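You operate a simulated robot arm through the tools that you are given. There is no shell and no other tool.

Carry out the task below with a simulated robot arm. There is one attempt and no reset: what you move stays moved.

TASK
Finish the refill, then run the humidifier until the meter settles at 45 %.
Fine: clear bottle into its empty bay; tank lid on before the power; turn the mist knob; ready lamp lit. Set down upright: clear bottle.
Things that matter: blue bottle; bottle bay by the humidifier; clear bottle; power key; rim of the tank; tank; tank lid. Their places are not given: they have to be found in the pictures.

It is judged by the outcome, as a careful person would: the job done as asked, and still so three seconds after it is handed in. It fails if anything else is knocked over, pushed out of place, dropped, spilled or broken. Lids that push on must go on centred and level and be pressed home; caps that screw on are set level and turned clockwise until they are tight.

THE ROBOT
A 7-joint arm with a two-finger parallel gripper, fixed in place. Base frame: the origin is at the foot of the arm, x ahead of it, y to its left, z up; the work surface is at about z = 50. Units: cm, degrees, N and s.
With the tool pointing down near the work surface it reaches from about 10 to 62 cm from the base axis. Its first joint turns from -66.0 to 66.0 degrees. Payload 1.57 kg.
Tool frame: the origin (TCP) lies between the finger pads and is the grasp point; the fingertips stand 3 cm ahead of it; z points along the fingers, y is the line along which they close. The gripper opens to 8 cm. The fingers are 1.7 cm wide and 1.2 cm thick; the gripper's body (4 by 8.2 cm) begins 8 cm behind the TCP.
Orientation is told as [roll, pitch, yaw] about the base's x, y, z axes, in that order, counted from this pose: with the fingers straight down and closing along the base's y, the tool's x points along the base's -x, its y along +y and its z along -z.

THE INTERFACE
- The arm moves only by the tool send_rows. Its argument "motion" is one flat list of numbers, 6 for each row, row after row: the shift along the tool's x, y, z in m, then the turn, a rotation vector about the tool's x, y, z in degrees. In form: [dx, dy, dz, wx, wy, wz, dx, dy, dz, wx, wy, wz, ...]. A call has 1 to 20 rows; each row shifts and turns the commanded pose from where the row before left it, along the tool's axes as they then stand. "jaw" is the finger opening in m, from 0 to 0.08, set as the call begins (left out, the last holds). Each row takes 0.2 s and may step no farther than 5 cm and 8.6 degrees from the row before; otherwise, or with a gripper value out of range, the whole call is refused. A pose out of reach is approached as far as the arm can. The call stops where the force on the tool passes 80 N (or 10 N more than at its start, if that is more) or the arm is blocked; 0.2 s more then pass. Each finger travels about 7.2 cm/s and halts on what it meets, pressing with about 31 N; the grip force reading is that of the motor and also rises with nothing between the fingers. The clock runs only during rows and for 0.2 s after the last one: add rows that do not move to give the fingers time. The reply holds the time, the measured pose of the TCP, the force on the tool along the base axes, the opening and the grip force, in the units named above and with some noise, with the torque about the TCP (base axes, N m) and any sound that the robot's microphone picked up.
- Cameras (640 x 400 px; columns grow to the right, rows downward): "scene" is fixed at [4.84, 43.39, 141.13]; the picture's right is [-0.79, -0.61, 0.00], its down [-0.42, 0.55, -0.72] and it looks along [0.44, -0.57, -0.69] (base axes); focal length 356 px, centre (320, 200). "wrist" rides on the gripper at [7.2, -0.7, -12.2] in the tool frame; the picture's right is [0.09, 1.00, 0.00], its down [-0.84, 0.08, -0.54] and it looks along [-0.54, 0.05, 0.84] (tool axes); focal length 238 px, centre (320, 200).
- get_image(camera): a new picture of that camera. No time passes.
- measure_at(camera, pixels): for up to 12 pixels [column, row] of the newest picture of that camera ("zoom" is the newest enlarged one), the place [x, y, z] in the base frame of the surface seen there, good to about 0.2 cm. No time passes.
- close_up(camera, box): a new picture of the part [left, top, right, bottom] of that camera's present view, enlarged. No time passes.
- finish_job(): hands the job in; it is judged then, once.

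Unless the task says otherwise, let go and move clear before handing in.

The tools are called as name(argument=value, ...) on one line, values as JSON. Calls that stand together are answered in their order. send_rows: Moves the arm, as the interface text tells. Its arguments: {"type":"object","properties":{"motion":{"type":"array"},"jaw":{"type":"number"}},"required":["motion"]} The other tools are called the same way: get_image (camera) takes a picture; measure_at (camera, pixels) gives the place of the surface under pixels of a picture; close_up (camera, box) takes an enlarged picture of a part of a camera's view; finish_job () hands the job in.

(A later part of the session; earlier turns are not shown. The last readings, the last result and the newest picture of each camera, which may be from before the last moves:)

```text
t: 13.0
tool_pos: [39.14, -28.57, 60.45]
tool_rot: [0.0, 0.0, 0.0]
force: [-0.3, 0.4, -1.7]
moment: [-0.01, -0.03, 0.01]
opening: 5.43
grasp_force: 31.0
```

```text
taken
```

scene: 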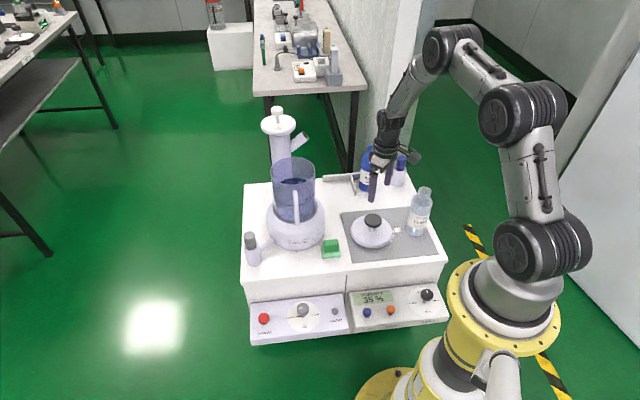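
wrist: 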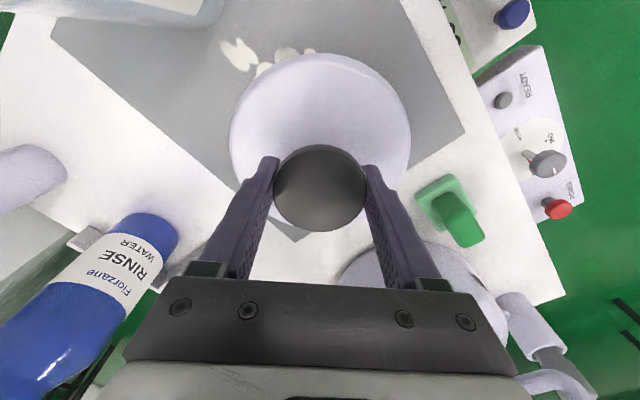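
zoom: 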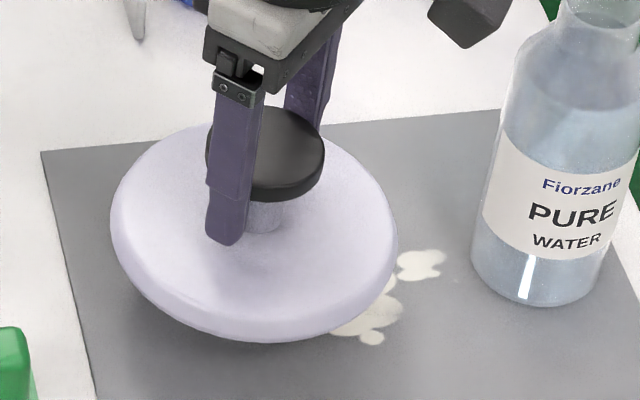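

The lid is airborne and the knob is still in the pads. I'll check that the plate is level before continuing.

measure_at(camera="zoom", pixels=[[130, 200], [180, 150], [150, 260], [250, 310], [350, 280], [385, 230], [370, 190], [270, 250], [330, 240], [180, 220], [260, 320], [265, 140]])

measure_at(camera="wrist", pixels=[[320, 60], [320, 90], [250, 90], [390, 90], [240, 130], [400, 130], [270, 70], [370, 70], [320, 130], [320, 190], [300, 160], [340, 160]])

```text
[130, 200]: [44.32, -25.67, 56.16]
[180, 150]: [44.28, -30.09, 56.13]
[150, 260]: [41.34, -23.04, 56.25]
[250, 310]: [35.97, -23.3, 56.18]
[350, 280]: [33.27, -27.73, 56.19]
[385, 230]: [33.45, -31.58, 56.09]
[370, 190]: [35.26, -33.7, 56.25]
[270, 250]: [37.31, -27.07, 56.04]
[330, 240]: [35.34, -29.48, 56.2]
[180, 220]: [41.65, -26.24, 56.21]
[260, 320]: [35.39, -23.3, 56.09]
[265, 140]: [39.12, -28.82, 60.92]
```

```text
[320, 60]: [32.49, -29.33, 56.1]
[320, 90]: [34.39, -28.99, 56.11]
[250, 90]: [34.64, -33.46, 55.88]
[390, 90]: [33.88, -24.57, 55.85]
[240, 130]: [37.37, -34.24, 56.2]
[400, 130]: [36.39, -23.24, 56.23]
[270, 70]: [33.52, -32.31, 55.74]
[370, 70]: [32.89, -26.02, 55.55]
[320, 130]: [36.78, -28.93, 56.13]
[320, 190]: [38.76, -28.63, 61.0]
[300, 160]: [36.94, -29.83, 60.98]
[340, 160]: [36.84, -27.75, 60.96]
```

The plate is level (all points z≈56.15), no slip. I'll raise it gently to about z=85.7 with the lid well above the tank rim.

send_rows(motion=[0, 0, -0.004, 0, 0, 0, 0, 0, -0.008, 0, 0, 0, 0, 0, -0.012, 0, 0, 0, 0, 0, -0.014, 0, 0, 0, 0, 0, -0.014, 0, 0, 0, 0, 0, -0.014, 0, 0, 0, 0, 0, -0.014, 0, 0, 0, 0, 0, -0.014, 0, 0, 0, 0, 0, -0.014, 0, 0, 0, 0, 0, -0.014, 0, 0, 0, 0, 0, -0.014, 0, 0, 0, 0, 0, -0.014, 0, 0, 0, 0, 0, -0.014, 0, 0, 0, 0, 0, -0.014, 0, 0, 0, 0, 0, -0.014, 0, 0, 0, 0, 0, -0.014, 0, 0, 0, 0, 0, -0.014, 0, 0, 0, 0, 0, -0.014, 0, 0, 0, 0, 0, -0.01, 0, 0, 0, 0, 0, -0.005, 0, 0, 0])

get_image(camera="scene")

get_image(camera="wrist")

```text
t: 17.2
tool_pos: [39.04, -28.59, 85.29]
tool_rot: [0.0, 0.0, 0.0]
force: [0.0, -0.6, -0.9]
moment: [-0.02, -0.01, 0.0]
opening: 5.44
grasp_force: 31.0
```

```text
taken
```

scene: 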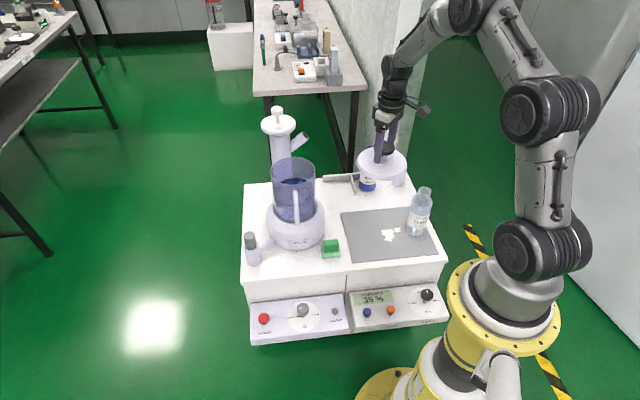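

```text
taken
```

wrist: 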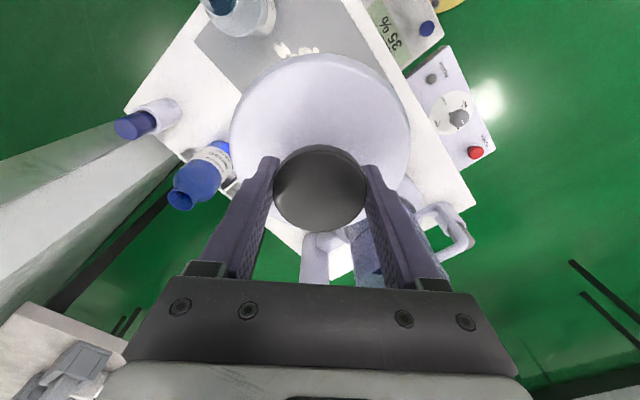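

The lid is held level at z 85.3. I'll carry it over to the tank axis at (60.0,-14.9) with a gentle ramp.

send_rows(motion=[-0.003571, 0.002335, 0, 0, 0, 0, -0.007142, 0.00467, 0, 0, 0, 0, -0.010713, 0.007006, 0, 0, 0, 0, -0.011903, 0.007784, 0, 0, 0, 0, -0.011903, 0.007784, 0, 0, 0, 0, -0.011903, 0.007784, 0, 0, 0, 0, -0.011903, 0.007784, 0, 0, 0, 0, -0.011903, 0.007784, 0, 0, 0, 0, -0.011903, 0.007784, 0, 0, 0, 0, -0.011903, 0.007784, 0, 0, 0, 0, -0.011903, 0.007784, 0, 0, 0, 0, -0.011903, 0.007784, 0, 0, 0, 0, -0.011903, 0.007784, 0, 0, 0, 0, -0.011903, 0.007784, 0, 0, 0, 0, -0.011903, 0.007784, 0, 0, 0, 0, -0.011903, 0.007784, 0, 0, 0, 0, -0.011903, 0.007784, 0, 0, 0, 0, -0.010713, 0.007006, 0, 0, 0, 0, -0.007142, 0.00467, 0, 0, 0, 0, -0.003571, 0.002335, 0, 0, 0, 0])

get_image(camera="wrist")

close_up(camera="scene", box=[240, 100, 352, 200])

```text
t: 21.4
tool_pos: [60.08, -14.99, 85.38]
tool_rot: [0.0, 0.0, 0.0]
force: [-0.3, 0.0, -1.1]
moment: [-0.01, 0.01, 0.0]
opening: 5.42
grasp_force: 31.2
```

```text
taken
```

wrist: 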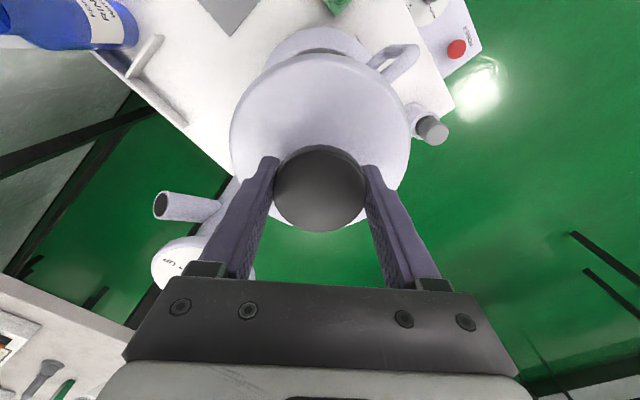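

```text
4.00 times, centred on (296, 150) of scene
```

zoom: 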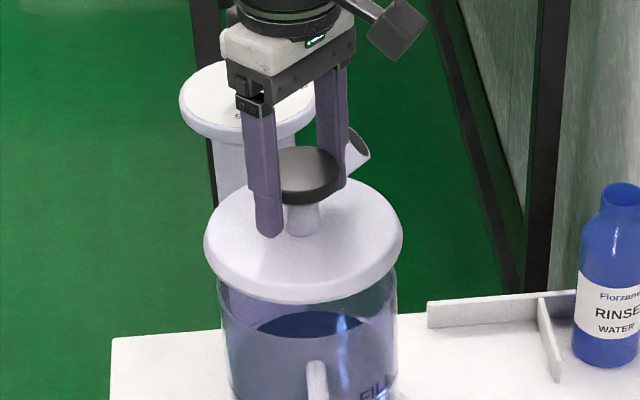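

The lid is over the tank. I'll measure the lid plate's rim in this view to get its true centre relative to the tank axis.

measure_at(camera="zoom", pixels=[[207, 240], [400, 232], [212, 215], [393, 205], [230, 192], [370, 187], [225, 275], [380, 270], [260, 293], [300, 299], [345, 290], [310, 255]])

measure_at(camera="wrist", pixels=[[320, 55], [280, 67], [250, 90], [235, 120], [233, 145], [360, 64], [390, 85], [404, 110], [408, 140], [275, 190], [365, 190], [320, 228]])

measure_at(camera="zoom", pixels=[[225, 310], [240, 330], [380, 320], [395, 300], [300, 340], [275, 350], [330, 335], [300, 310], [360, 320], [221, 290], [398, 285], [255, 345]])

```text
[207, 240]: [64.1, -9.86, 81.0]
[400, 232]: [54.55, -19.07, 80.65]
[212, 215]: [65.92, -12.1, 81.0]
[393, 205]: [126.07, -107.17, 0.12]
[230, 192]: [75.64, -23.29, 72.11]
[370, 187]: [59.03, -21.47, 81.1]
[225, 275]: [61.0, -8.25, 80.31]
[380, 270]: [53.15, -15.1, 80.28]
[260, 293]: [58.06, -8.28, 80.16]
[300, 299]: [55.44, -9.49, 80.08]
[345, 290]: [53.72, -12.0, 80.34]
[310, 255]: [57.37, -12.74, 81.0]
```

```text
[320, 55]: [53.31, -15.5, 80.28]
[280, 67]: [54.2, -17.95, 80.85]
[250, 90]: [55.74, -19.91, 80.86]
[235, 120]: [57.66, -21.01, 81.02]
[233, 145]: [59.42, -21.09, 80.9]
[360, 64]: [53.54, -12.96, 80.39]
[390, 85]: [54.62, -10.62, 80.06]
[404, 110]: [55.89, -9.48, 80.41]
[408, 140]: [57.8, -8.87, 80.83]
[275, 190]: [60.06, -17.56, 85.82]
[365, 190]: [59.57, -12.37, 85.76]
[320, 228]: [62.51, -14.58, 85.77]
```

```text
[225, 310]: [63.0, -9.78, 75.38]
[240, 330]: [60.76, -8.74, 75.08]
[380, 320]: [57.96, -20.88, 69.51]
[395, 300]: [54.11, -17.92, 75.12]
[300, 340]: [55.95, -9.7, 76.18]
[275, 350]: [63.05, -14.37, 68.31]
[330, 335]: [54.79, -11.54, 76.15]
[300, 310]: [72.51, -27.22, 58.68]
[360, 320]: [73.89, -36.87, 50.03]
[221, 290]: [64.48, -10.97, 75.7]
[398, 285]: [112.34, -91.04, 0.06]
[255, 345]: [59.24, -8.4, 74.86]
```

Lid and tank centres agree to within about 0.1–0.2 cm. I'll compare the left and right silhouettes of lid and tank in finer zooms before lowering.

close_up(camera="scene", box=[261, 145, 325, 185])

close_up(camera="scene", box=[261, 160, 325, 200])

```text
10.00 times, centred on (293, 165) of scene
```

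zoom: 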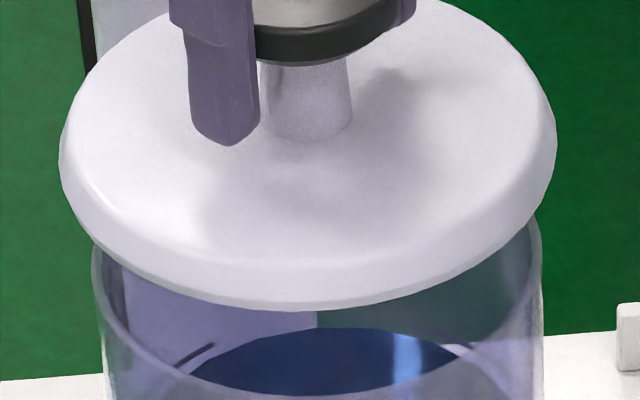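

```text
10.00 times, centred on (293, 180) of scene
```

zoom: 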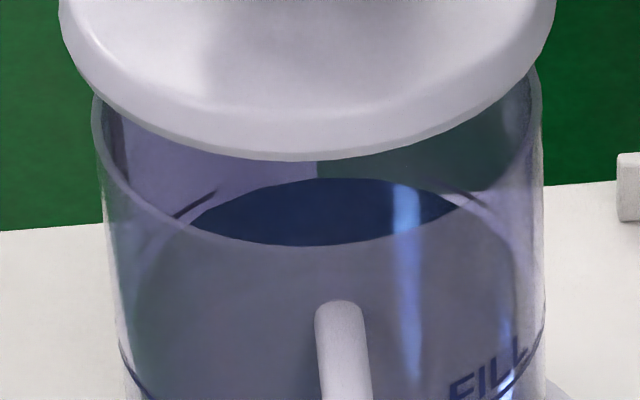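

The silhouettes line up (lid mid-column 291.8 vs tank 292.7, which matches once depth is allowed for). I'll lower slowly to just above the expected first contact.

send_rows(motion=[0, 0, 0.003, 0, 0, 0, 0, 0, 0.006, 0, 0, 0, 0, 0, 0.007, 0, 0, 0, 0, 0, 0.006, 0, 0, 0, 0, 0, 0.003, 0, 0, 0, 0, 0, 0, 0, 0, 0])

close_up(camera="scene", box=[261, 145, 325, 185])

close_up(camera="wrist", box=[220, 20, 430, 180])

```text
t: 22.8
tool_pos: [60.02, -14.9, 82.77]
tool_rot: [-0.1, 0.0, 0.0]
force: [-0.6, 0.1, -1.9]
moment: [0.03, 0.02, 0.04]
opening: 5.42
grasp_force: 30.9
```

```text
10.00 times, centred on (293, 165) of scene
```

zoom: 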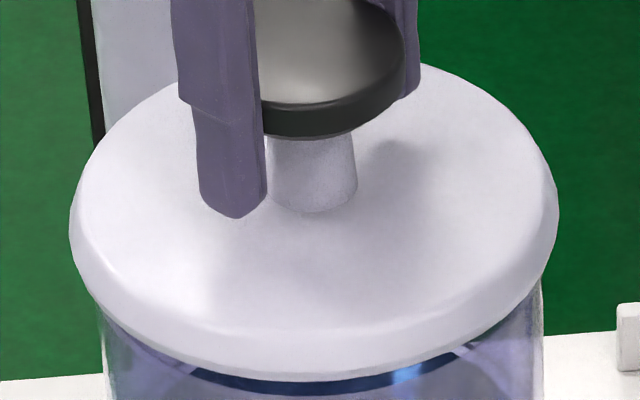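

```text
2.50 times, centred on (325, 100) of wrist
```

zoom: 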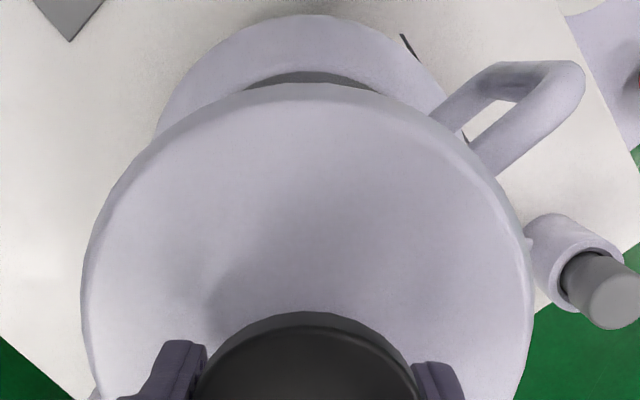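

The lid is just above first contact (TCP z 82.8). I'll go down in millimetre steps and watch the force.

send_rows(motion=[0, 0, 0.001, 0, 0, 0, 0, 0, 0.001, 0, 0, 0])

send_rows(motion=[0, 0, 0.001, 0, 0, 0, 0, 0, 0.001, 0, 0, 0])

send_rows(motion=[0, 0, 0.001, 0, 0, 0, 0, 0, 0.001, 0, 0, 0])

```text
t: 23.4
tool_pos: [60.09, -14.85, 82.55]
tool_rot: [0.0, 0.0, -0.2]
force: [0.1, -0.4, -1.5]
moment: [0.01, -0.01, -0.02]
opening: 5.4
grasp_force: 30.6
```

```text
t: 24.0
tool_pos: [60.16, -14.84, 82.41]
tool_rot: [0.0, 0.0, 0.0]
force: [0.2, 0.1, -1.6]
moment: [0.03, -0.02, -0.04]
opening: 5.42
grasp_force: 31.0
```

```text
t: 24.6
tool_pos: [60.13, -15.04, 82.31]
tool_rot: [-0.1, 0.0, 0.0]
force: [-0.4, -1.0, -1.0]
moment: [0.03, -0.02, 0.02]
opening: 5.43
grasp_force: 31.1
```

No contact force yet at z≈82.3. Continuing down.

send_rows(motion=[0, 0, 0.001, 0, 0, 0, 0, 0, 0.001, 0, 0, 0])

send_rows(motion=[0, 0, 0.001, 0, 0, 0, 0, 0, 0.001, 0, 0, 0])

close_up(camera="scene", box=[261, 150, 325, 190])

```text
t: 25.2
tool_pos: [60.05, -15.01, 82.12]
tool_rot: [0.0, 0.1, 0.0]
force: [0.8, 0.0, -1.4]
moment: [-0.01, -0.01, 0.02]
opening: 5.39
grasp_force: 30.9
```

```text
t: 25.8
tool_pos: [59.99, -14.95, 81.85]
tool_rot: [0.0, 0.0, 0.1]
force: [-0.1, -0.3, -1.6]
moment: [-0.01, -0.02, 0.03]
opening: 5.42
grasp_force: 31.2
```

```text
10.00 times, centred on (293, 170) of scene
```

zoom: 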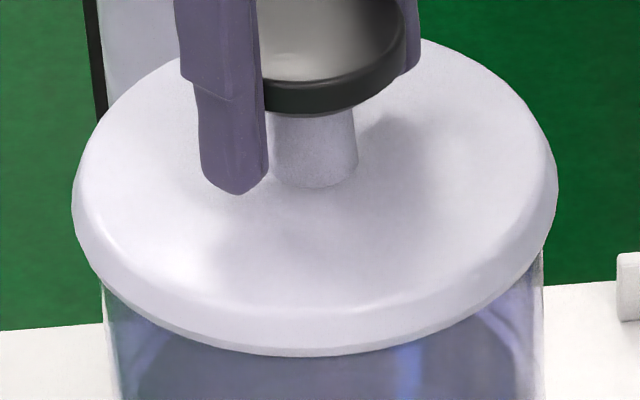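

The overhang looks even and there's still no load at z≈81.85. Continuing in millimetre steps to seat the plug.

send_rows(motion=[0, 0, 0.001, 0, 0, 0, 0, 0, 0.001, 0, 0, 0])

send_rows(motion=[0, 0, 0.001, 0, 0, 0, 0, 0, 0.001, 0, 0, 0])

send_rows(motion=[0, 0, 0.001, 0, 0, 0, 0, 0, 0.001, 0, 0, 0])

```text
t: 26.4
tool_pos: [60.12, -14.97, 81.68]
tool_rot: [0.0, 0.0, 0.0]
force: [-2.3, 0.8, 3.5]
moment: [0.04, 0.28, -0.01]
opening: 5.44
grasp_force: 31.5
```

```text
t: 27.0
tool_pos: [60.13, -14.99, 81.65]
tool_rot: [-0.1, -0.1, 0.0]
force: [-6.4, 0.7, 17.0]
moment: [0.12, 0.7, 0.03]
opening: 5.42
grasp_force: 30.7
```

```text
t: 27.6
tool_pos: [60.24, -14.94, 81.59]
tool_rot: [-0.1, -0.6, 0.1]
force: [-7.8, 1.7, 27.7]
moment: [0.05, -0.02, 0.07]
opening: 5.39
grasp_force: 31.0
```

Contact began at TCP z≈81.65, with 28 N vertical and about -8 N along x. I'll look before pushing further.

close_up(camera="scene", box=[261, 150, 325, 190])

measure_at(camera="zoom", pixels=[[90, 180], [130, 110], [300, 250], [500, 230], [540, 170], [480, 90], [420, 60], [200, 270], [400, 270], [300, 345], [180, 320], [440, 325]])

close_up(camera="wrist", box=[220, 20, 430, 180])

```text
10.00 times, centred on (293, 170) of scene
```

zoom: 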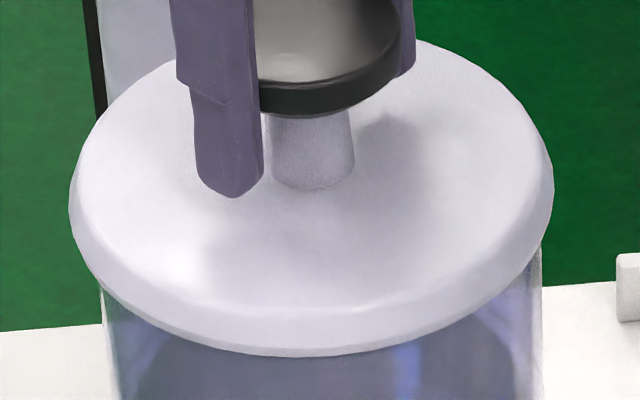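

```text
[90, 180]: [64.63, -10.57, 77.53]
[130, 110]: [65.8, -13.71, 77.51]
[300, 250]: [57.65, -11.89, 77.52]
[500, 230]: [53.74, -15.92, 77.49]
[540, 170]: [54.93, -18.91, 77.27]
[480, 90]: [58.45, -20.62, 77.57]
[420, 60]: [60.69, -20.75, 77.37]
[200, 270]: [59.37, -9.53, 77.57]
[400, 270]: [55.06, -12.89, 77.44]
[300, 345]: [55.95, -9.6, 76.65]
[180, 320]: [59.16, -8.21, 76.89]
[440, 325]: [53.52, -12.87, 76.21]
```

```text
2.50 times, centred on (325, 100) of wrist
```

zoom: 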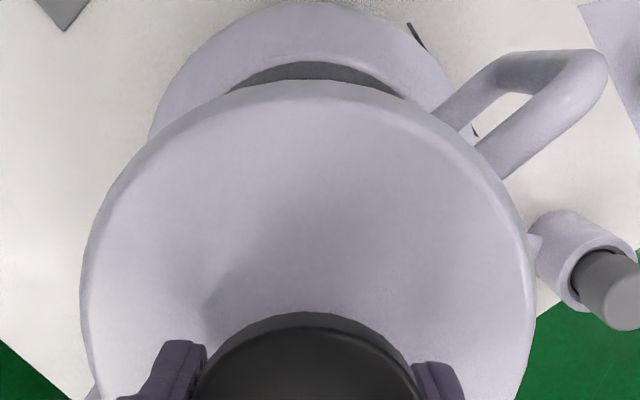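

The lid's top plate is level (z≈77.5 all round) and about 0.6 cm engaged, with a sideways load of about 8 N along -x. I'll shift 1 mm toward -x to relieve that and recheck.

send_rows(motion=[0.001, 0, 0, 0, 0, 0, 0, 0, 0, 0, 0, 0])

```text
t: 28.2
tool_pos: [60.21, -14.91, 81.69]
tool_rot: [-0.1, -0.6, 0.1]
force: [3.0, -0.8, 22.9]
moment: [-0.03, -0.19, 0.03]
opening: 5.44
grasp_force: 30.9
```

The sideways force is now +3 N, nearly relieved. I'll trim by 0.3 mm and press down millimetre by millimetre.

send_rows(motion=[-0.0003, 0, 0.001, 0, 0, 0, 0, 0, 0.001, 0, 0, 0])

send_rows(motion=[0, 0, 0.001, 0, 0, 0, 0, 0, 0, 0, 0, 0])

close_up(camera="scene", box=[261, 150, 325, 190])

measure_at(camera="zoom", pixels=[[90, 180], [130, 110], [300, 250], [500, 230], [540, 170], [480, 90], [420, 60], [200, 270], [400, 270], [300, 345], [180, 320], [440, 325]])

```text
t: 28.8
tool_pos: [60.27, -15.04, 81.48]
tool_rot: [-0.2, -0.6, 0.1]
force: [0.7, -0.3, 29.0]
moment: [0.01, 0.06, 0.04]
opening: 5.42
grasp_force: 30.5
```

```text
t: 29.4
tool_pos: [60.19, -15.07, 81.5]
tool_rot: [-0.2, -0.7, 0.0]
force: [-1.7, 0.1, 27.8]
moment: [-0.01, 0.0, 0.04]
opening: 5.42
grasp_force: 30.3
```

```text
10.00 times, centred on (293, 170) of scene
```

zoom: 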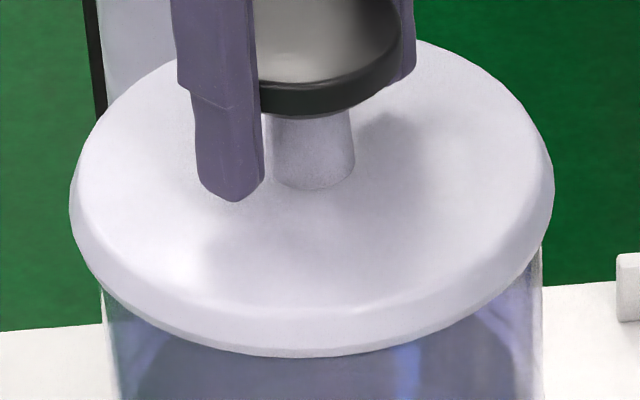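

```text
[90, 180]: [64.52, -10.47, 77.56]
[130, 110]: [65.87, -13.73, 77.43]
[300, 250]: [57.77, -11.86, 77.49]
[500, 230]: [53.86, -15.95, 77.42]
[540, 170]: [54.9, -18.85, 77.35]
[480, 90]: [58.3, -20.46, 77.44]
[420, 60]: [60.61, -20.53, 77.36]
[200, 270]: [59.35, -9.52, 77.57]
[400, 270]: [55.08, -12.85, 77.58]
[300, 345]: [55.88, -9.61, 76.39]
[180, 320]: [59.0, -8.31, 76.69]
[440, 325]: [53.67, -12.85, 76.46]
```

The force saturates near 28 N because the fingers are sliding down the knob, while the plate stays at z≈77.45. I'll release, close the fingers above the knob and press on its centre instead.

send_rows(motion=[0, 0, 0, 0, 0, 0, 0, 0, 0, 0, 0, 0, 0, 0, -0.01, 0, 0, 0, 0, 0, -0.03, 0, 0, 0, 0, 0, -0.03, 0, 0, 0, 0, 0, 0, 0, 0, 0], jaw=0.08)

close_up(camera="scene", box=[240, 110, 352, 200])

get_image(camera="wrist")

```text
t: 30.8
tool_pos: [60.0, -15.03, 87.91]
tool_rot: [0.0, 0.0, -0.1]
force: [-0.5, 0.3, 1.0]
moment: [0.0, -0.03, 0.0]
opening: 8.01
grasp_force: 0.0
```

```text
4.44 times, centred on (296, 155) of scene
```

zoom: 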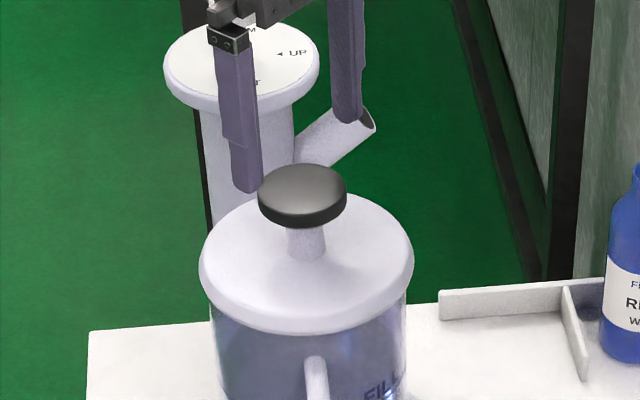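

```text
taken
```

wrist: 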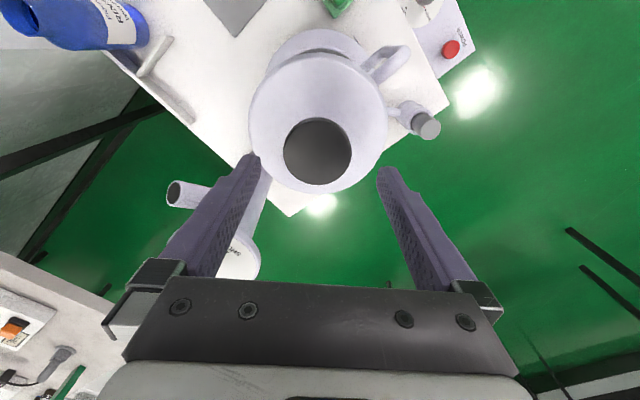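

The lid stays on and looks centred. I'll measure the knob top and plate for centring before pressing.

measure_at(camera="wrist", pixels=[[318, 146], [288, 146], [347, 146], [318, 122], [318, 172], [255, 110], [380, 110], [260, 140], [383, 135], [318, 60], [318, 188], [300, 70]])

measure_at(camera="zoom", pixels=[[302, 185], [262, 188], [343, 185], [300, 212], [302, 167], [205, 255], [408, 250], [300, 310], [220, 220], [395, 215], [300, 280], [375, 205]])

```text
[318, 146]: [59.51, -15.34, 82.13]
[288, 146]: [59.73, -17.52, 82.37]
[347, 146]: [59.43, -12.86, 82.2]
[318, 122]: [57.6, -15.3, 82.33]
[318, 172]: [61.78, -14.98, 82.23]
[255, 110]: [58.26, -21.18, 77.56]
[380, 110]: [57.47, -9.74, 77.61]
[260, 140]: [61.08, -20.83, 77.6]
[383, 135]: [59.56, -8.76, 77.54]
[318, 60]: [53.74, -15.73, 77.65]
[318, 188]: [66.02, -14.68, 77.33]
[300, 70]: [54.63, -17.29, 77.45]
```

```text
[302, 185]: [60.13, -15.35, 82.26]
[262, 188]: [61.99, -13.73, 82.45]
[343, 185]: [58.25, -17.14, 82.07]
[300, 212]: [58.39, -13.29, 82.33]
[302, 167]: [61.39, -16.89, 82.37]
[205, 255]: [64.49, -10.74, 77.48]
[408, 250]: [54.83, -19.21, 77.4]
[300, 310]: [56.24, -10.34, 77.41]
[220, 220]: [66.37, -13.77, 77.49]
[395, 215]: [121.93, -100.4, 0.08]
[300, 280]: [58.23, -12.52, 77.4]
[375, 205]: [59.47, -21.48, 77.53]
```

The lid centre is about (59.9,-15.1) with its plate at z≈77.5. I'll close the fingers and bring the tips down onto the knob top (z 82.3).

send_rows(motion=[0.001, -0.0005, 0, 0, 0, 0, 0, 0, 0, 0, 0, 0, 0, 0, 0, 0, 0, 0, 0, 0, 0.01, 0, 0, 0, 0, 0, 0.01, 0, 0, 0, 0, 0, 0.003, 0, 0, 0, 0, 0, 0, 0, 0, 0], jaw=0.0)

send_rows(motion=[0, 0, 0.001, 0, 0, 0, 0, 0, 0.001, 0, 0, 0, 0, 0, 0.001, 0, 0, 0])

send_rows(motion=[0, 0, 0.001, 0, 0, 0, 0, 0, 0.001, 0, 0, 0])

```text
t: 32.4
tool_pos: [59.88, -15.08, 85.6]
tool_rot: [0.0, 0.0, -0.1]
force: [0.3, -0.1, 0.1]
moment: [-0.05, -0.01, -0.02]
opening: 0.0
grasp_force: 21.1
```

```text
t: 33.2
tool_pos: [59.88, -14.92, 85.3]
tool_rot: [0.0, -0.1, 0.0]
force: [0.7, 0.5, -0.2]
moment: [0.0, 0.01, 0.04]
opening: 0.01
grasp_force: 21.1
```

```text
t: 33.8
tool_pos: [59.83, -14.89, 85.16]
tool_rot: [0.0, -0.2, 0.0]
force: [-2.2, -0.2, 4.9]
moment: [-0.01, 0.09, -0.02]
opening: 0.0
grasp_force: 21.1
```

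Contact on the knob at TCP z≈85.15 (5 N). I'll increase the push gradually.

send_rows(motion=[0, 0, 0.001, 0, 0, 0, 0, 0, 0.001, 0, 0, 0])

send_rows(motion=[0, 0, 0.001, 0, 0, 0, 0, 0, 0.001, 0, 0, 0])

send_rows(motion=[0, 0, 0.001, 0, 0, 0, 0, 0, 0.001, 0, 0, 0])

```text
t: 34.4
tool_pos: [60.11, -15.0, 85.2]
tool_rot: [0.0, -0.2, -0.1]
force: [-7.1, 2.4, 17.5]
moment: [0.07, 0.26, -0.06]
opening: 0.03
grasp_force: 21.5
```

```text
t: 35.0
tool_pos: [59.97, -14.95, 85.22]
tool_rot: [-0.1, -0.4, 0.0]
force: [-9.7, 4.3, 32.3]
moment: [0.16, 0.45, -0.02]
opening: 0.01
grasp_force: 21.2
```

```text
t: 35.6
tool_pos: [60.14, -15.08, 85.23]
tool_rot: [-0.1, -0.7, 0.0]
force: [-12.5, 5.5, 38.3]
moment: [0.18, 0.58, 0.01]
opening: 0.0
grasp_force: 21.3
```

38 N with no movement or click yet; the knob stays at the same height. I'll push on toward 60 N.

send_rows(motion=[0.0005, 0, 0.001, 0, 0, 0, 0, 0, 0.001, 0, 0, 0])

send_rows(motion=[0.0005, 0, 0.001, 0, 0, 0, 0, 0, 0.001, 0, 0, 0])

close_up(camera="scene", box=[261, 145, 325, 185])

measure_at(camera="zoom", pixels=[[90, 230], [130, 160], [300, 300], [500, 280], [540, 220], [480, 140], [420, 110], [200, 320], [400, 320], [300, 395], [180, 370], [440, 375]])

```text
t: 36.2
tool_pos: [60.05, -15.07, 85.21]
tool_rot: [-0.3, -0.8, 0.0]
force: [-15.3, 5.5, 43.5]
moment: [0.18, 0.7, 0.01]
opening: 0.0
grasp_force: 21.4
```

```text
t: 36.8
tool_pos: [60.06, -14.99, 85.25]
tool_rot: [-0.3, -0.9, 0.0]
force: [-14.9, 6.1, 49.2]
moment: [0.19, 0.73, -0.02]
opening: 0.01
grasp_force: 21.1
```

```text
10.00 times, centred on (293, 165) of scene
```

zoom: 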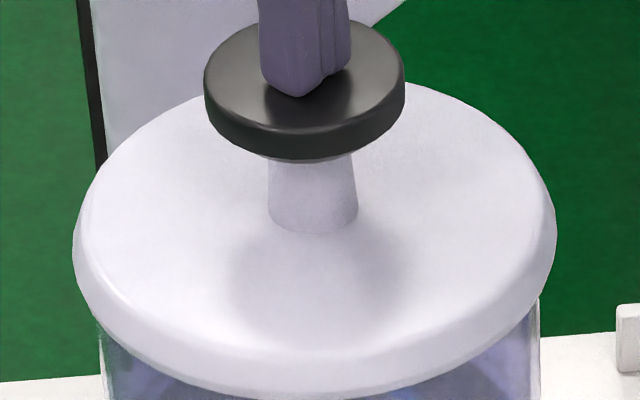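

```text
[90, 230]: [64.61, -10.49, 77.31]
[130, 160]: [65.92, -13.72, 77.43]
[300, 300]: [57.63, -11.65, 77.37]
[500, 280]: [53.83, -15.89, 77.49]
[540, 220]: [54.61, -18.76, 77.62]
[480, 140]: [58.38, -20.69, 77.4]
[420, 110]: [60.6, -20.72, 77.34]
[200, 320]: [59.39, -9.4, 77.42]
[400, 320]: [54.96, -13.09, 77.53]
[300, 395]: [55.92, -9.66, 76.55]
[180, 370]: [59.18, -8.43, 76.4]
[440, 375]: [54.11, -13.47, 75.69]
```

The plate stays at z≈77.45, and its underside sits on the rim (z≈75.9), so it seems home. I'll take out the side load and give one final straight press to be sure.

send_rows(motion=[0.0008, -0.0004, 0, 0, 0, 0, 0.0006, -0.0002, 0.001, 0, 0, 0, 0, 0, 0.0015, 0, 0, 0, 0, 0, 0, 0, 0, 0])

```text
t: 37.8
tool_pos: [60.05, -15.08, 85.18]
tool_rot: [-0.3, -1.3, -0.1]
force: [-12.2, 12.2, 52.8]
moment: [0.38, 0.68, -0.08]
opening: 0.0
grasp_force: 21.3
```

53 N held without further motion. I'll back off upward and inspect the lid seat.

send_rows(motion=[0, 0, -0.005, 0, 0, 0, 0, 0, -0.02, 0, 0, 0, 0, 0, -0.04, 0, 0, 0, 0, 0, 0, 0, 0, 0])

close_up(camera="scene", box=[261, 150, 325, 190])

measure_at(camera="zoom", pixels=[[90, 180], [130, 110], [300, 250], [500, 230], [540, 170], [480, 90], [420, 60], [200, 270], [400, 270], [300, 350], [150, 310], [470, 315]])

get_image(camera="wrist")

get_image(camera="scene")

```text
t: 38.8
tool_pos: [59.68, -15.08, 90.18]
tool_rot: [0.0, 0.1, 0.0]
force: [-0.1, -1.2, 0.2]
moment: [0.04, -0.01, 0.04]
opening: 0.0
grasp_force: 21.6
```

```text
10.00 times, centred on (293, 170) of scene
```

zoom: 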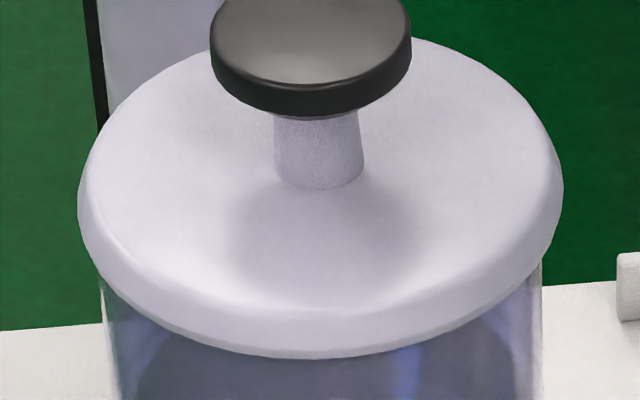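

```text
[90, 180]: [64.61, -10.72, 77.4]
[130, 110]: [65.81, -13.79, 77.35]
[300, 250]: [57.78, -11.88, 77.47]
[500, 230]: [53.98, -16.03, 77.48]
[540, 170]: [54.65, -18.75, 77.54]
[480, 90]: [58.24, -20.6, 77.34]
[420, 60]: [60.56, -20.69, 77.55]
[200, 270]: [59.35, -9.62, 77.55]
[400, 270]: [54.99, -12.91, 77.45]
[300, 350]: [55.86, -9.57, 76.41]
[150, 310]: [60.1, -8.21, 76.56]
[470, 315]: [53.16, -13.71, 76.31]
```

```text
taken
```

wrist: 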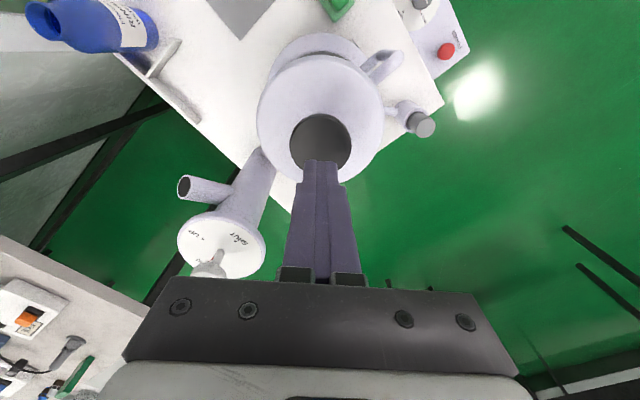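

```text
taken
```

scene: 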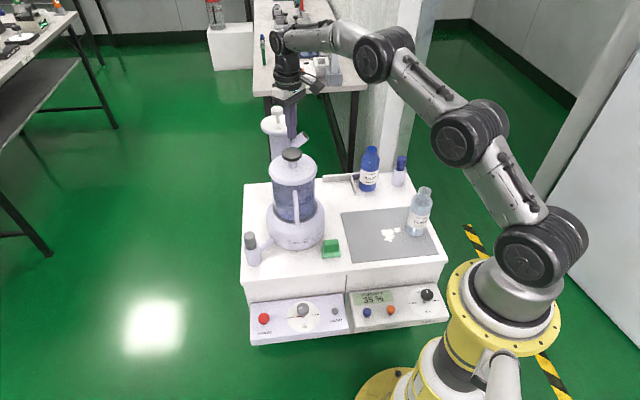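

The lid sits level with even overhang, and it re-centred slightly when pressed. To check for a gap under its edge, I'll back away and tilt the hand so the wrist camera sees the lid nearly side-on.

send_rows(motion=[0.045, 0, 0, 0, 0, 0, 0.045, 0, 0, 0, 0, 0, 0.045, 0, 0, 0, 0, 0, 0.045, 0, 0, 0, 0, 0, 0, 0, 0.035, 0, 0, 0, 0, 0, 0.035, 0, 0, 0, 0, 0, 0.035, 0, 0, 0, 0, 0, 0.035, 0, 0, 0, 0, 0, 0, 0, -7.8, 0, 0, 0, 0, 0, -7.8, 0, 0, 0, 0, 0, -7.8, 0, 0, 0, 0, 0, -7.8, 0, 0, 0, 0, 0, -7.8, 0, 0, 0, 0, 0, -7.8, 0, 0, 0, 0, 0, -7.8, 0, 0, 0, 0, 0, 0, 0])

get_image(camera="wrist")

get_image(camera="scene")

```text
t: 42.2
tool_pos: [41.51, -14.5, 76.25]
tool_rot: [1.6, -51.3, -0.7]
force: [0.8, -1.2, 0.2]
moment: [0.0, -0.02, 0.02]
opening: 0.01
grasp_force: 21.7
out of reach, approached as far as the arm can: row 13
```

```text
taken
```

wrist: 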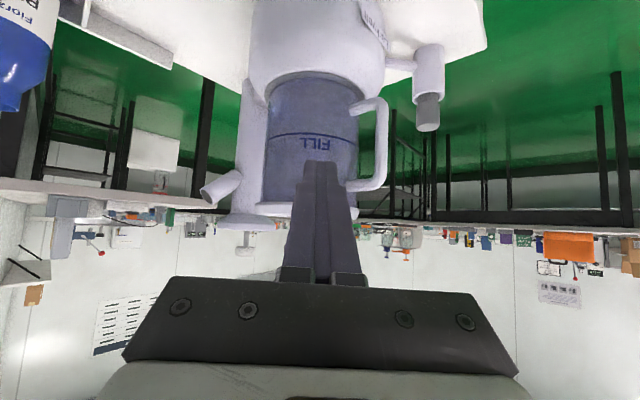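

```text
taken
```

scene: 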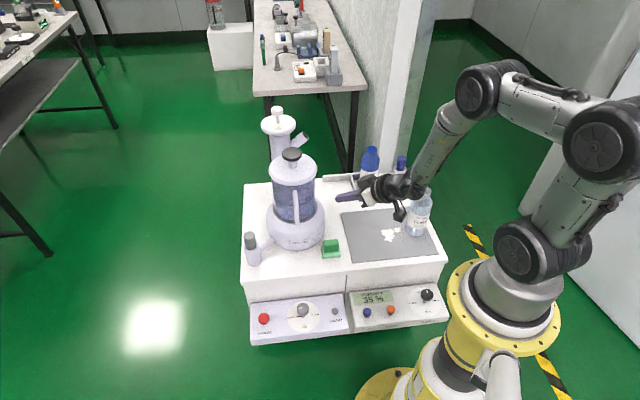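

The hand reached 51° of tilt; the lid edge shows near row 208, partly hidden by the fingers. I'll zoom in on it.

close_up(camera="wrist", box=[220, 120, 400, 240])

close_up(camera="wrist", box=[240, 180, 310, 230])

close_up(camera="wrist", box=[330, 180, 400, 230])

```text
3.33 times, centred on (310, 180) of wrist
```

zoom: 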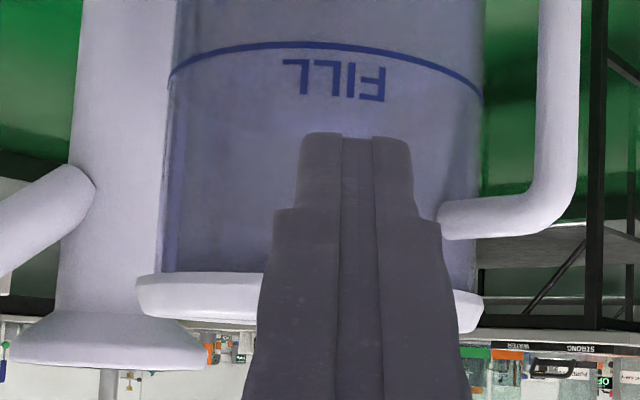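

```text
8.00 times, centred on (275, 205) of wrist
```

zoom: 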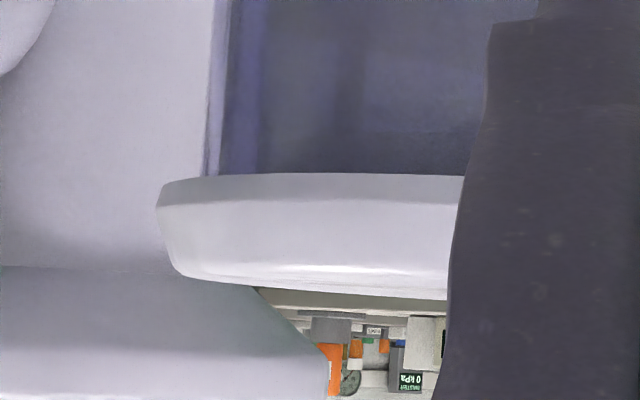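

```text
8.00 times, centred on (365, 205) of wrist
```

zoom: 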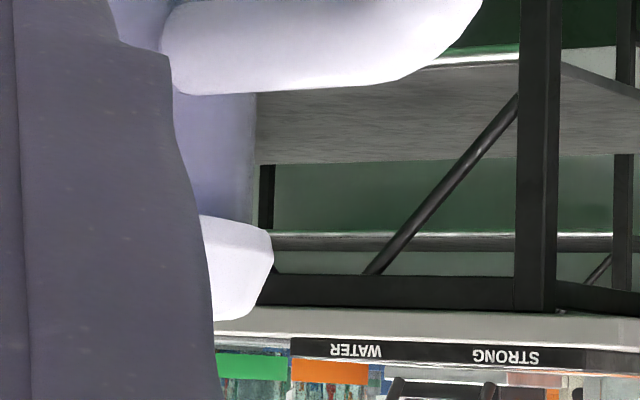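

No gap shows between the lid underside and the tank wall (zoom (370,175)), so the lid is home and level. Next the clear bottle: I'll bring the hand upright again, raise it and open the jaw.

send_rows(motion=[0, 0, 0, 0, 7.8, 0, 0, 0, 0, 0, 7.8, 0, 0, 0, 0, 0, 7.8, 0, 0, 0, 0, 0, 7.8, 0, 0, 0, 0, 0, 7.8, 0, 0, 0, 0, 0, 7.8, 0, 0, 0, 0, 0, 7.8, 0, 0, 0, -0.04, 0, 0, 0, 0, 0, -0.04, 0, 0, 0, 0, 0, 0, 0, 0, 0], jaw=0.08)

```text
t: 44.4
tool_pos: [41.83, -14.44, 84.6]
tool_rot: [2.9, -2.3, 0.9]
force: [-0.8, 0.3, -0.4]
moment: [0.0, 0.0, -0.05]
opening: 8.01
grasp_force: 0.1
out of reach, approached as far as the arm can: row 6
```

Upright again with a 2–3° residual. I'll correct that, move above the clear bottle, and turn the hand to face it radially (yaw −55°).

send_rows(motion=[0, 0, 0, 2.9, 2.3, 0.9, 0.02, -0.0361, 0, 0, 0, 0, 0.02, -0.0361, 0, 0, 0, 0, 0.02, -0.0361, 0, 0, 0, 0, 0.02, -0.0361, 0, 0, 0, 0, 0.02, -0.0361, 0, 0, 0, 0, 0.02, -0.0361, 0, 0, 0, 0, 0.02, -0.0361, 0, 0, 0, 0, 0, 0, 0, 0, 0, 7.857, 0, 0, 0, 0, 0, 7.857, 0, 0, 0, 0, 0, 7.857, 0, 0, 0, 0, 0, 7.857, 0, 0, 0, 0, 0, 7.857, 0, 0, 0, 0, 0, 7.857, 0, 0, 0, 0, 0, 7.857, 0, 0, 0, 0, 0, 0])

get_image(camera="wrist")

get_image(camera="scene")

```text
t: 47.8
tool_pos: [27.86, -39.76, 84.77]
tool_rot: [0.0, 0.0, -55.0]
force: [-0.1, 0.1, 0.6]
moment: [-0.02, -0.04, 0.01]
opening: 8.01
grasp_force: 0.1
```

```text
taken
```

wrist: 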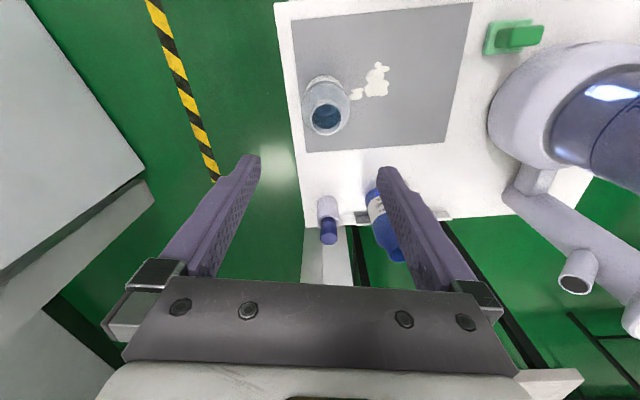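

```text
taken
```

scene: 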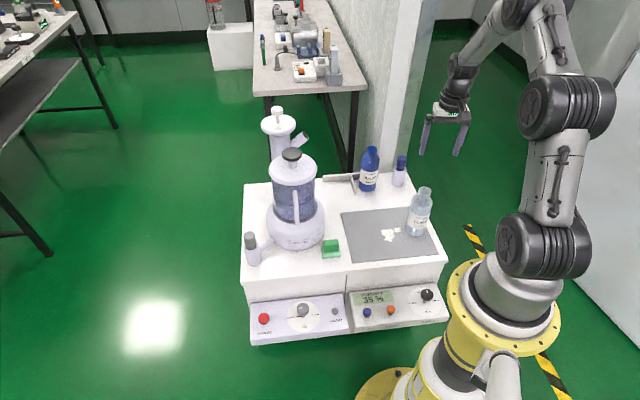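

The bottle's mouth shows at (326,118) in the wrist view. I'll zoom in and measure its neck and body.

close_up(camera="wrist", box=[285, 60, 405, 145])

measure_at(camera="zoom", pixels=[[144, 275], [300, 270], [220, 240], [220, 335], [150, 250], [290, 245], [160, 310], [280, 310], [220, 290], [110, 170], [330, 190], [210, 110]])

```text
4.71 times, centred on (345, 102) of wrist
```

zoom: 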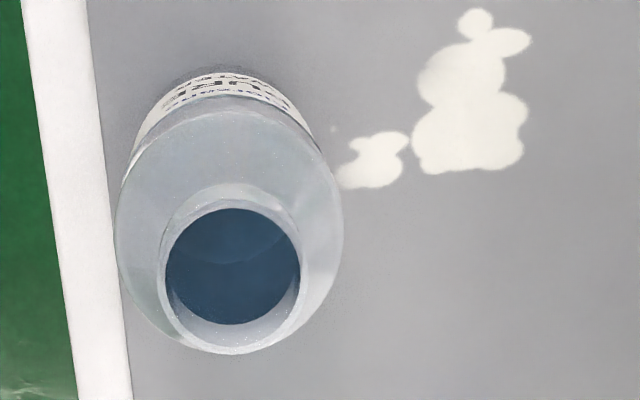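

```text
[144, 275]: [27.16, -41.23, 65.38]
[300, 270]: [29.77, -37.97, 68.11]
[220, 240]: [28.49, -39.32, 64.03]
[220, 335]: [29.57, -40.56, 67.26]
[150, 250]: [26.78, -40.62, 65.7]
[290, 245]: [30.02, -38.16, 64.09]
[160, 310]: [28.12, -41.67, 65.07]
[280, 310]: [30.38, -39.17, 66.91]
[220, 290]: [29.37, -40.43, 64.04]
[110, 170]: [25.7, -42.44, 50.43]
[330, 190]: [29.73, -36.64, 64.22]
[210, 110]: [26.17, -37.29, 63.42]
```

The bottle is nearly full (water z≈64.0, mouth z≈68.1), so it must stay upright. I'll measure its mouth rim and shoulder to get the axis.

measure_at(camera="zoom", pixels=[[163, 280], [298, 285], [235, 349], [225, 190], [180, 322], [285, 320], [175, 225], [275, 205], [118, 230], [341, 230], [340, 250], [120, 260]])

measure_at(camera="zoom", pixels=[[150, 130], [290, 115], [220, 75], [180, 90], [270, 85], [140, 150], [310, 140], [325, 180], [130, 190], [220, 150], [160, 170], [290, 170]])

close_up(camera="scene", box=[400, 180, 440, 240])

measure_at(camera="zoom", pixels=[[228, 330], [345, 345], [285, 365], [250, 200], [395, 200], [320, 200], [265, 140], [400, 140], [240, 250], [375, 270], [312, 70], [395, 75]])

```text
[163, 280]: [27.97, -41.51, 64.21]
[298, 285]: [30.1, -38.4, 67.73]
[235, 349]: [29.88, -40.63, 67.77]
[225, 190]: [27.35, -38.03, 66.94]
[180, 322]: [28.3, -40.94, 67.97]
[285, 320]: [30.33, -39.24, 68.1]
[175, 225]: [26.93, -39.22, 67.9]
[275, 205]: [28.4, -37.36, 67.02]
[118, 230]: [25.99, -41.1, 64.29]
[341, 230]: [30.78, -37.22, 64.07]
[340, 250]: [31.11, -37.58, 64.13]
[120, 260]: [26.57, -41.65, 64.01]
```

```text
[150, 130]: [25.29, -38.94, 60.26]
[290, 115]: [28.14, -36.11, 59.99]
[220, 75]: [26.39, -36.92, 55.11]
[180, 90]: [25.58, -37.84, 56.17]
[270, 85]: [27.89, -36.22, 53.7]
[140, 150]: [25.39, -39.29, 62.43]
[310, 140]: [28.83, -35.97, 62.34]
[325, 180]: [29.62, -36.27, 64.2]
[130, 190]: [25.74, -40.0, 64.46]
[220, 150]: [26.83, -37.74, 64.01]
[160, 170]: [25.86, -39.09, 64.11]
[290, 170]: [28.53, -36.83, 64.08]
```

```text
6.67 times, centred on (420, 210) of scene
```

zoom: 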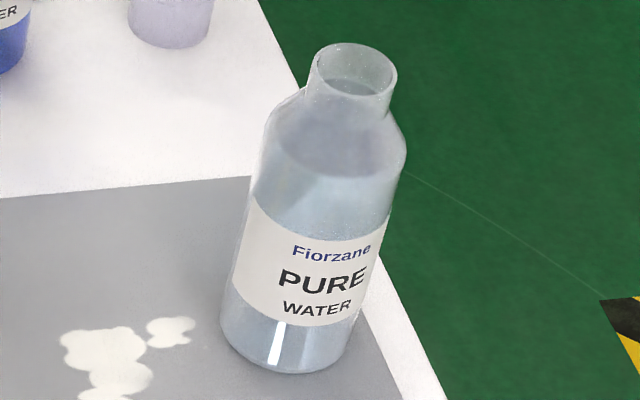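

```text
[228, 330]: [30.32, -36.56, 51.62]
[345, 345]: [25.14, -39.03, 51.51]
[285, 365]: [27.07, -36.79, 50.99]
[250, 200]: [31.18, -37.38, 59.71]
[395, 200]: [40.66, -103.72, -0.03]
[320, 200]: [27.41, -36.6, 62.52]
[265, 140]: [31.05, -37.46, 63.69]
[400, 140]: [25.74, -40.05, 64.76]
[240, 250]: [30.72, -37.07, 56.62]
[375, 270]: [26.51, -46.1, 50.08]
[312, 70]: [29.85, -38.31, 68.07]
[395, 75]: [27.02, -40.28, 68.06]
```

Bottle axis is about (28.45,-39.15), diameter about 6.3 cm. I'll use a fixed hand orientation (yaw −45°, tilted 45° outward) for both pick-up and bay, and first test empty-handed that the arm reaches it.

send_rows(motion=[0, 0, 0, 0, 0, -5, 0, 0, 0, 0, 0, -5, 0, 0, 0, 0, -7.5, 0, 0, 0, 0, 0, -7.5, 0, 0, 0, 0, 0, -7.5, 0, 0, 0, 0, 0, -7.5, 0, 0, 0, 0, 0, -7.5, 0, 0, 0, 0, 0, -7.5, 0, 0, 0, 0, 0, 0, 0])

```text
t: 49.8
tool_pos: [28.34, -39.47, 84.54]
tool_rot: [0.9, -41.1, -44.9]
force: [-0.1, 0.0, -0.5]
moment: [-0.03, 0.02, -0.02]
opening: 8.0
grasp_force: 0.1
out of reach, approached as far as the arm can: row 8
```

Tilt got to about 41° here. I'll move toward the bay (still high) and complete the tilt there.

send_rows(motion=[0, 0.0456, 0, 0, 0, 0, 0, 0.0456, 0, 0, 0, 0, 0, 0.0456, 0, 0, 0, 0, 0, 0.0456, 0, 0, 0, 0, 0, 0.0456, 0, 0, 0, 0, 0, 0, 0, 0, 0, 0])

send_rows(motion=[-0.0328, 0, 0.0328, 0, 0, 0, -0.0328, 0, 0.0328, 0, 0, 0, -0.0328, 0, 0.0328, 0, 0, 0, 0, 0, 0, 0, 0, 0])

get_image(camera="scene")

get_image(camera="wrist")

```text
t: 51.2
tool_pos: [44.21, -23.17, 84.78]
tool_rot: [1.1, -41.0, -44.8]
force: [0.3, 0.5, 0.3]
moment: [0.01, -0.02, 0.04]
opening: 8.0
grasp_force: 0.0
```

```text
t: 52.2
tool_pos: [54.18, -32.69, 83.79]
tool_rot: [1.0, -41.1, -44.9]
force: [-0.6, 0.9, 0.4]
moment: [-0.01, -0.01, 0.0]
opening: 8.0
grasp_force: 0.1
```

```text
taken
```

scene: 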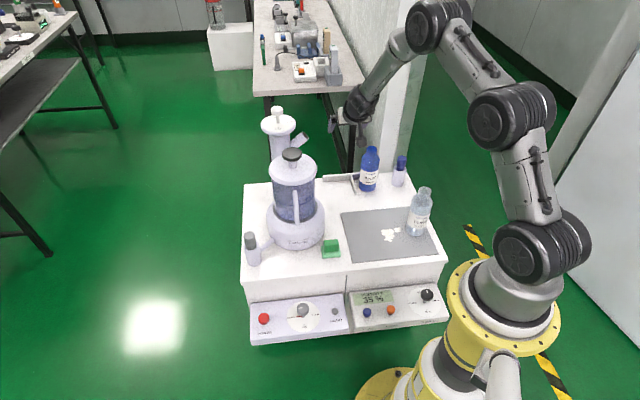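

```text
taken
```

wrist: 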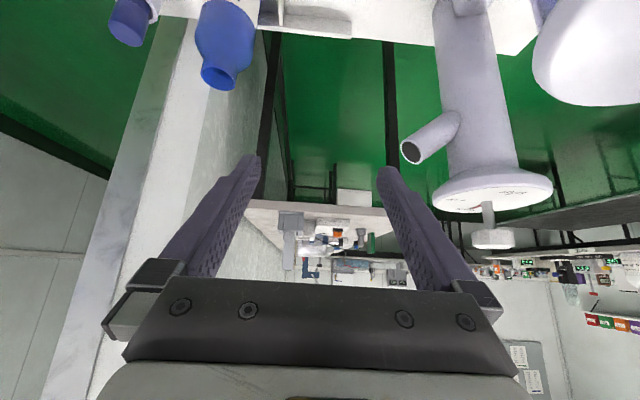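

The arm is comfortable here at (54.2,-32.7,83.8). I'll go on with the empty test down toward the bay centre at (60.4,-40), stopping at z≈67 to check clearances to the blue bottle.

send_rows(motion=[0.0129, -0.0011, 0.0357, 0, 0, 0, 0.0129, -0.0011, 0.0357, 0, 0, 0, 0.0129, -0.0011, 0.0357, 0, 0, 0, 0.0129, -0.0011, 0.0357, 0, 0, 0, 0.009, -0.0011, 0.025, 0, 0, 0, 0, 0, 0, 0, 0, 0])

get_image(camera="scene")

get_image(camera="wrist")

```text
t: 53.6
tool_pos: [58.48, -37.38, 67.28]
tool_rot: [1.1, -41.1, -44.9]
force: [0.5, 0.1, -0.6]
moment: [0.02, 0.01, 0.03]
opening: 7.99
grasp_force: 0.0
```

```text
taken
```

scene: 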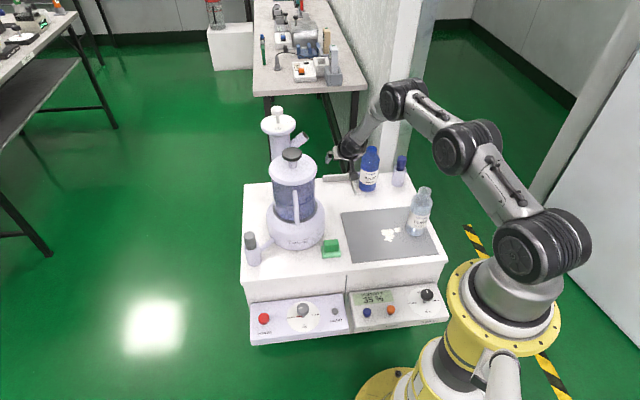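

```text
taken
```

wrist: 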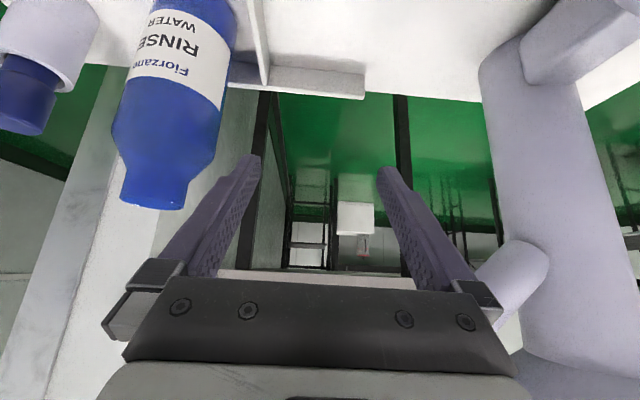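

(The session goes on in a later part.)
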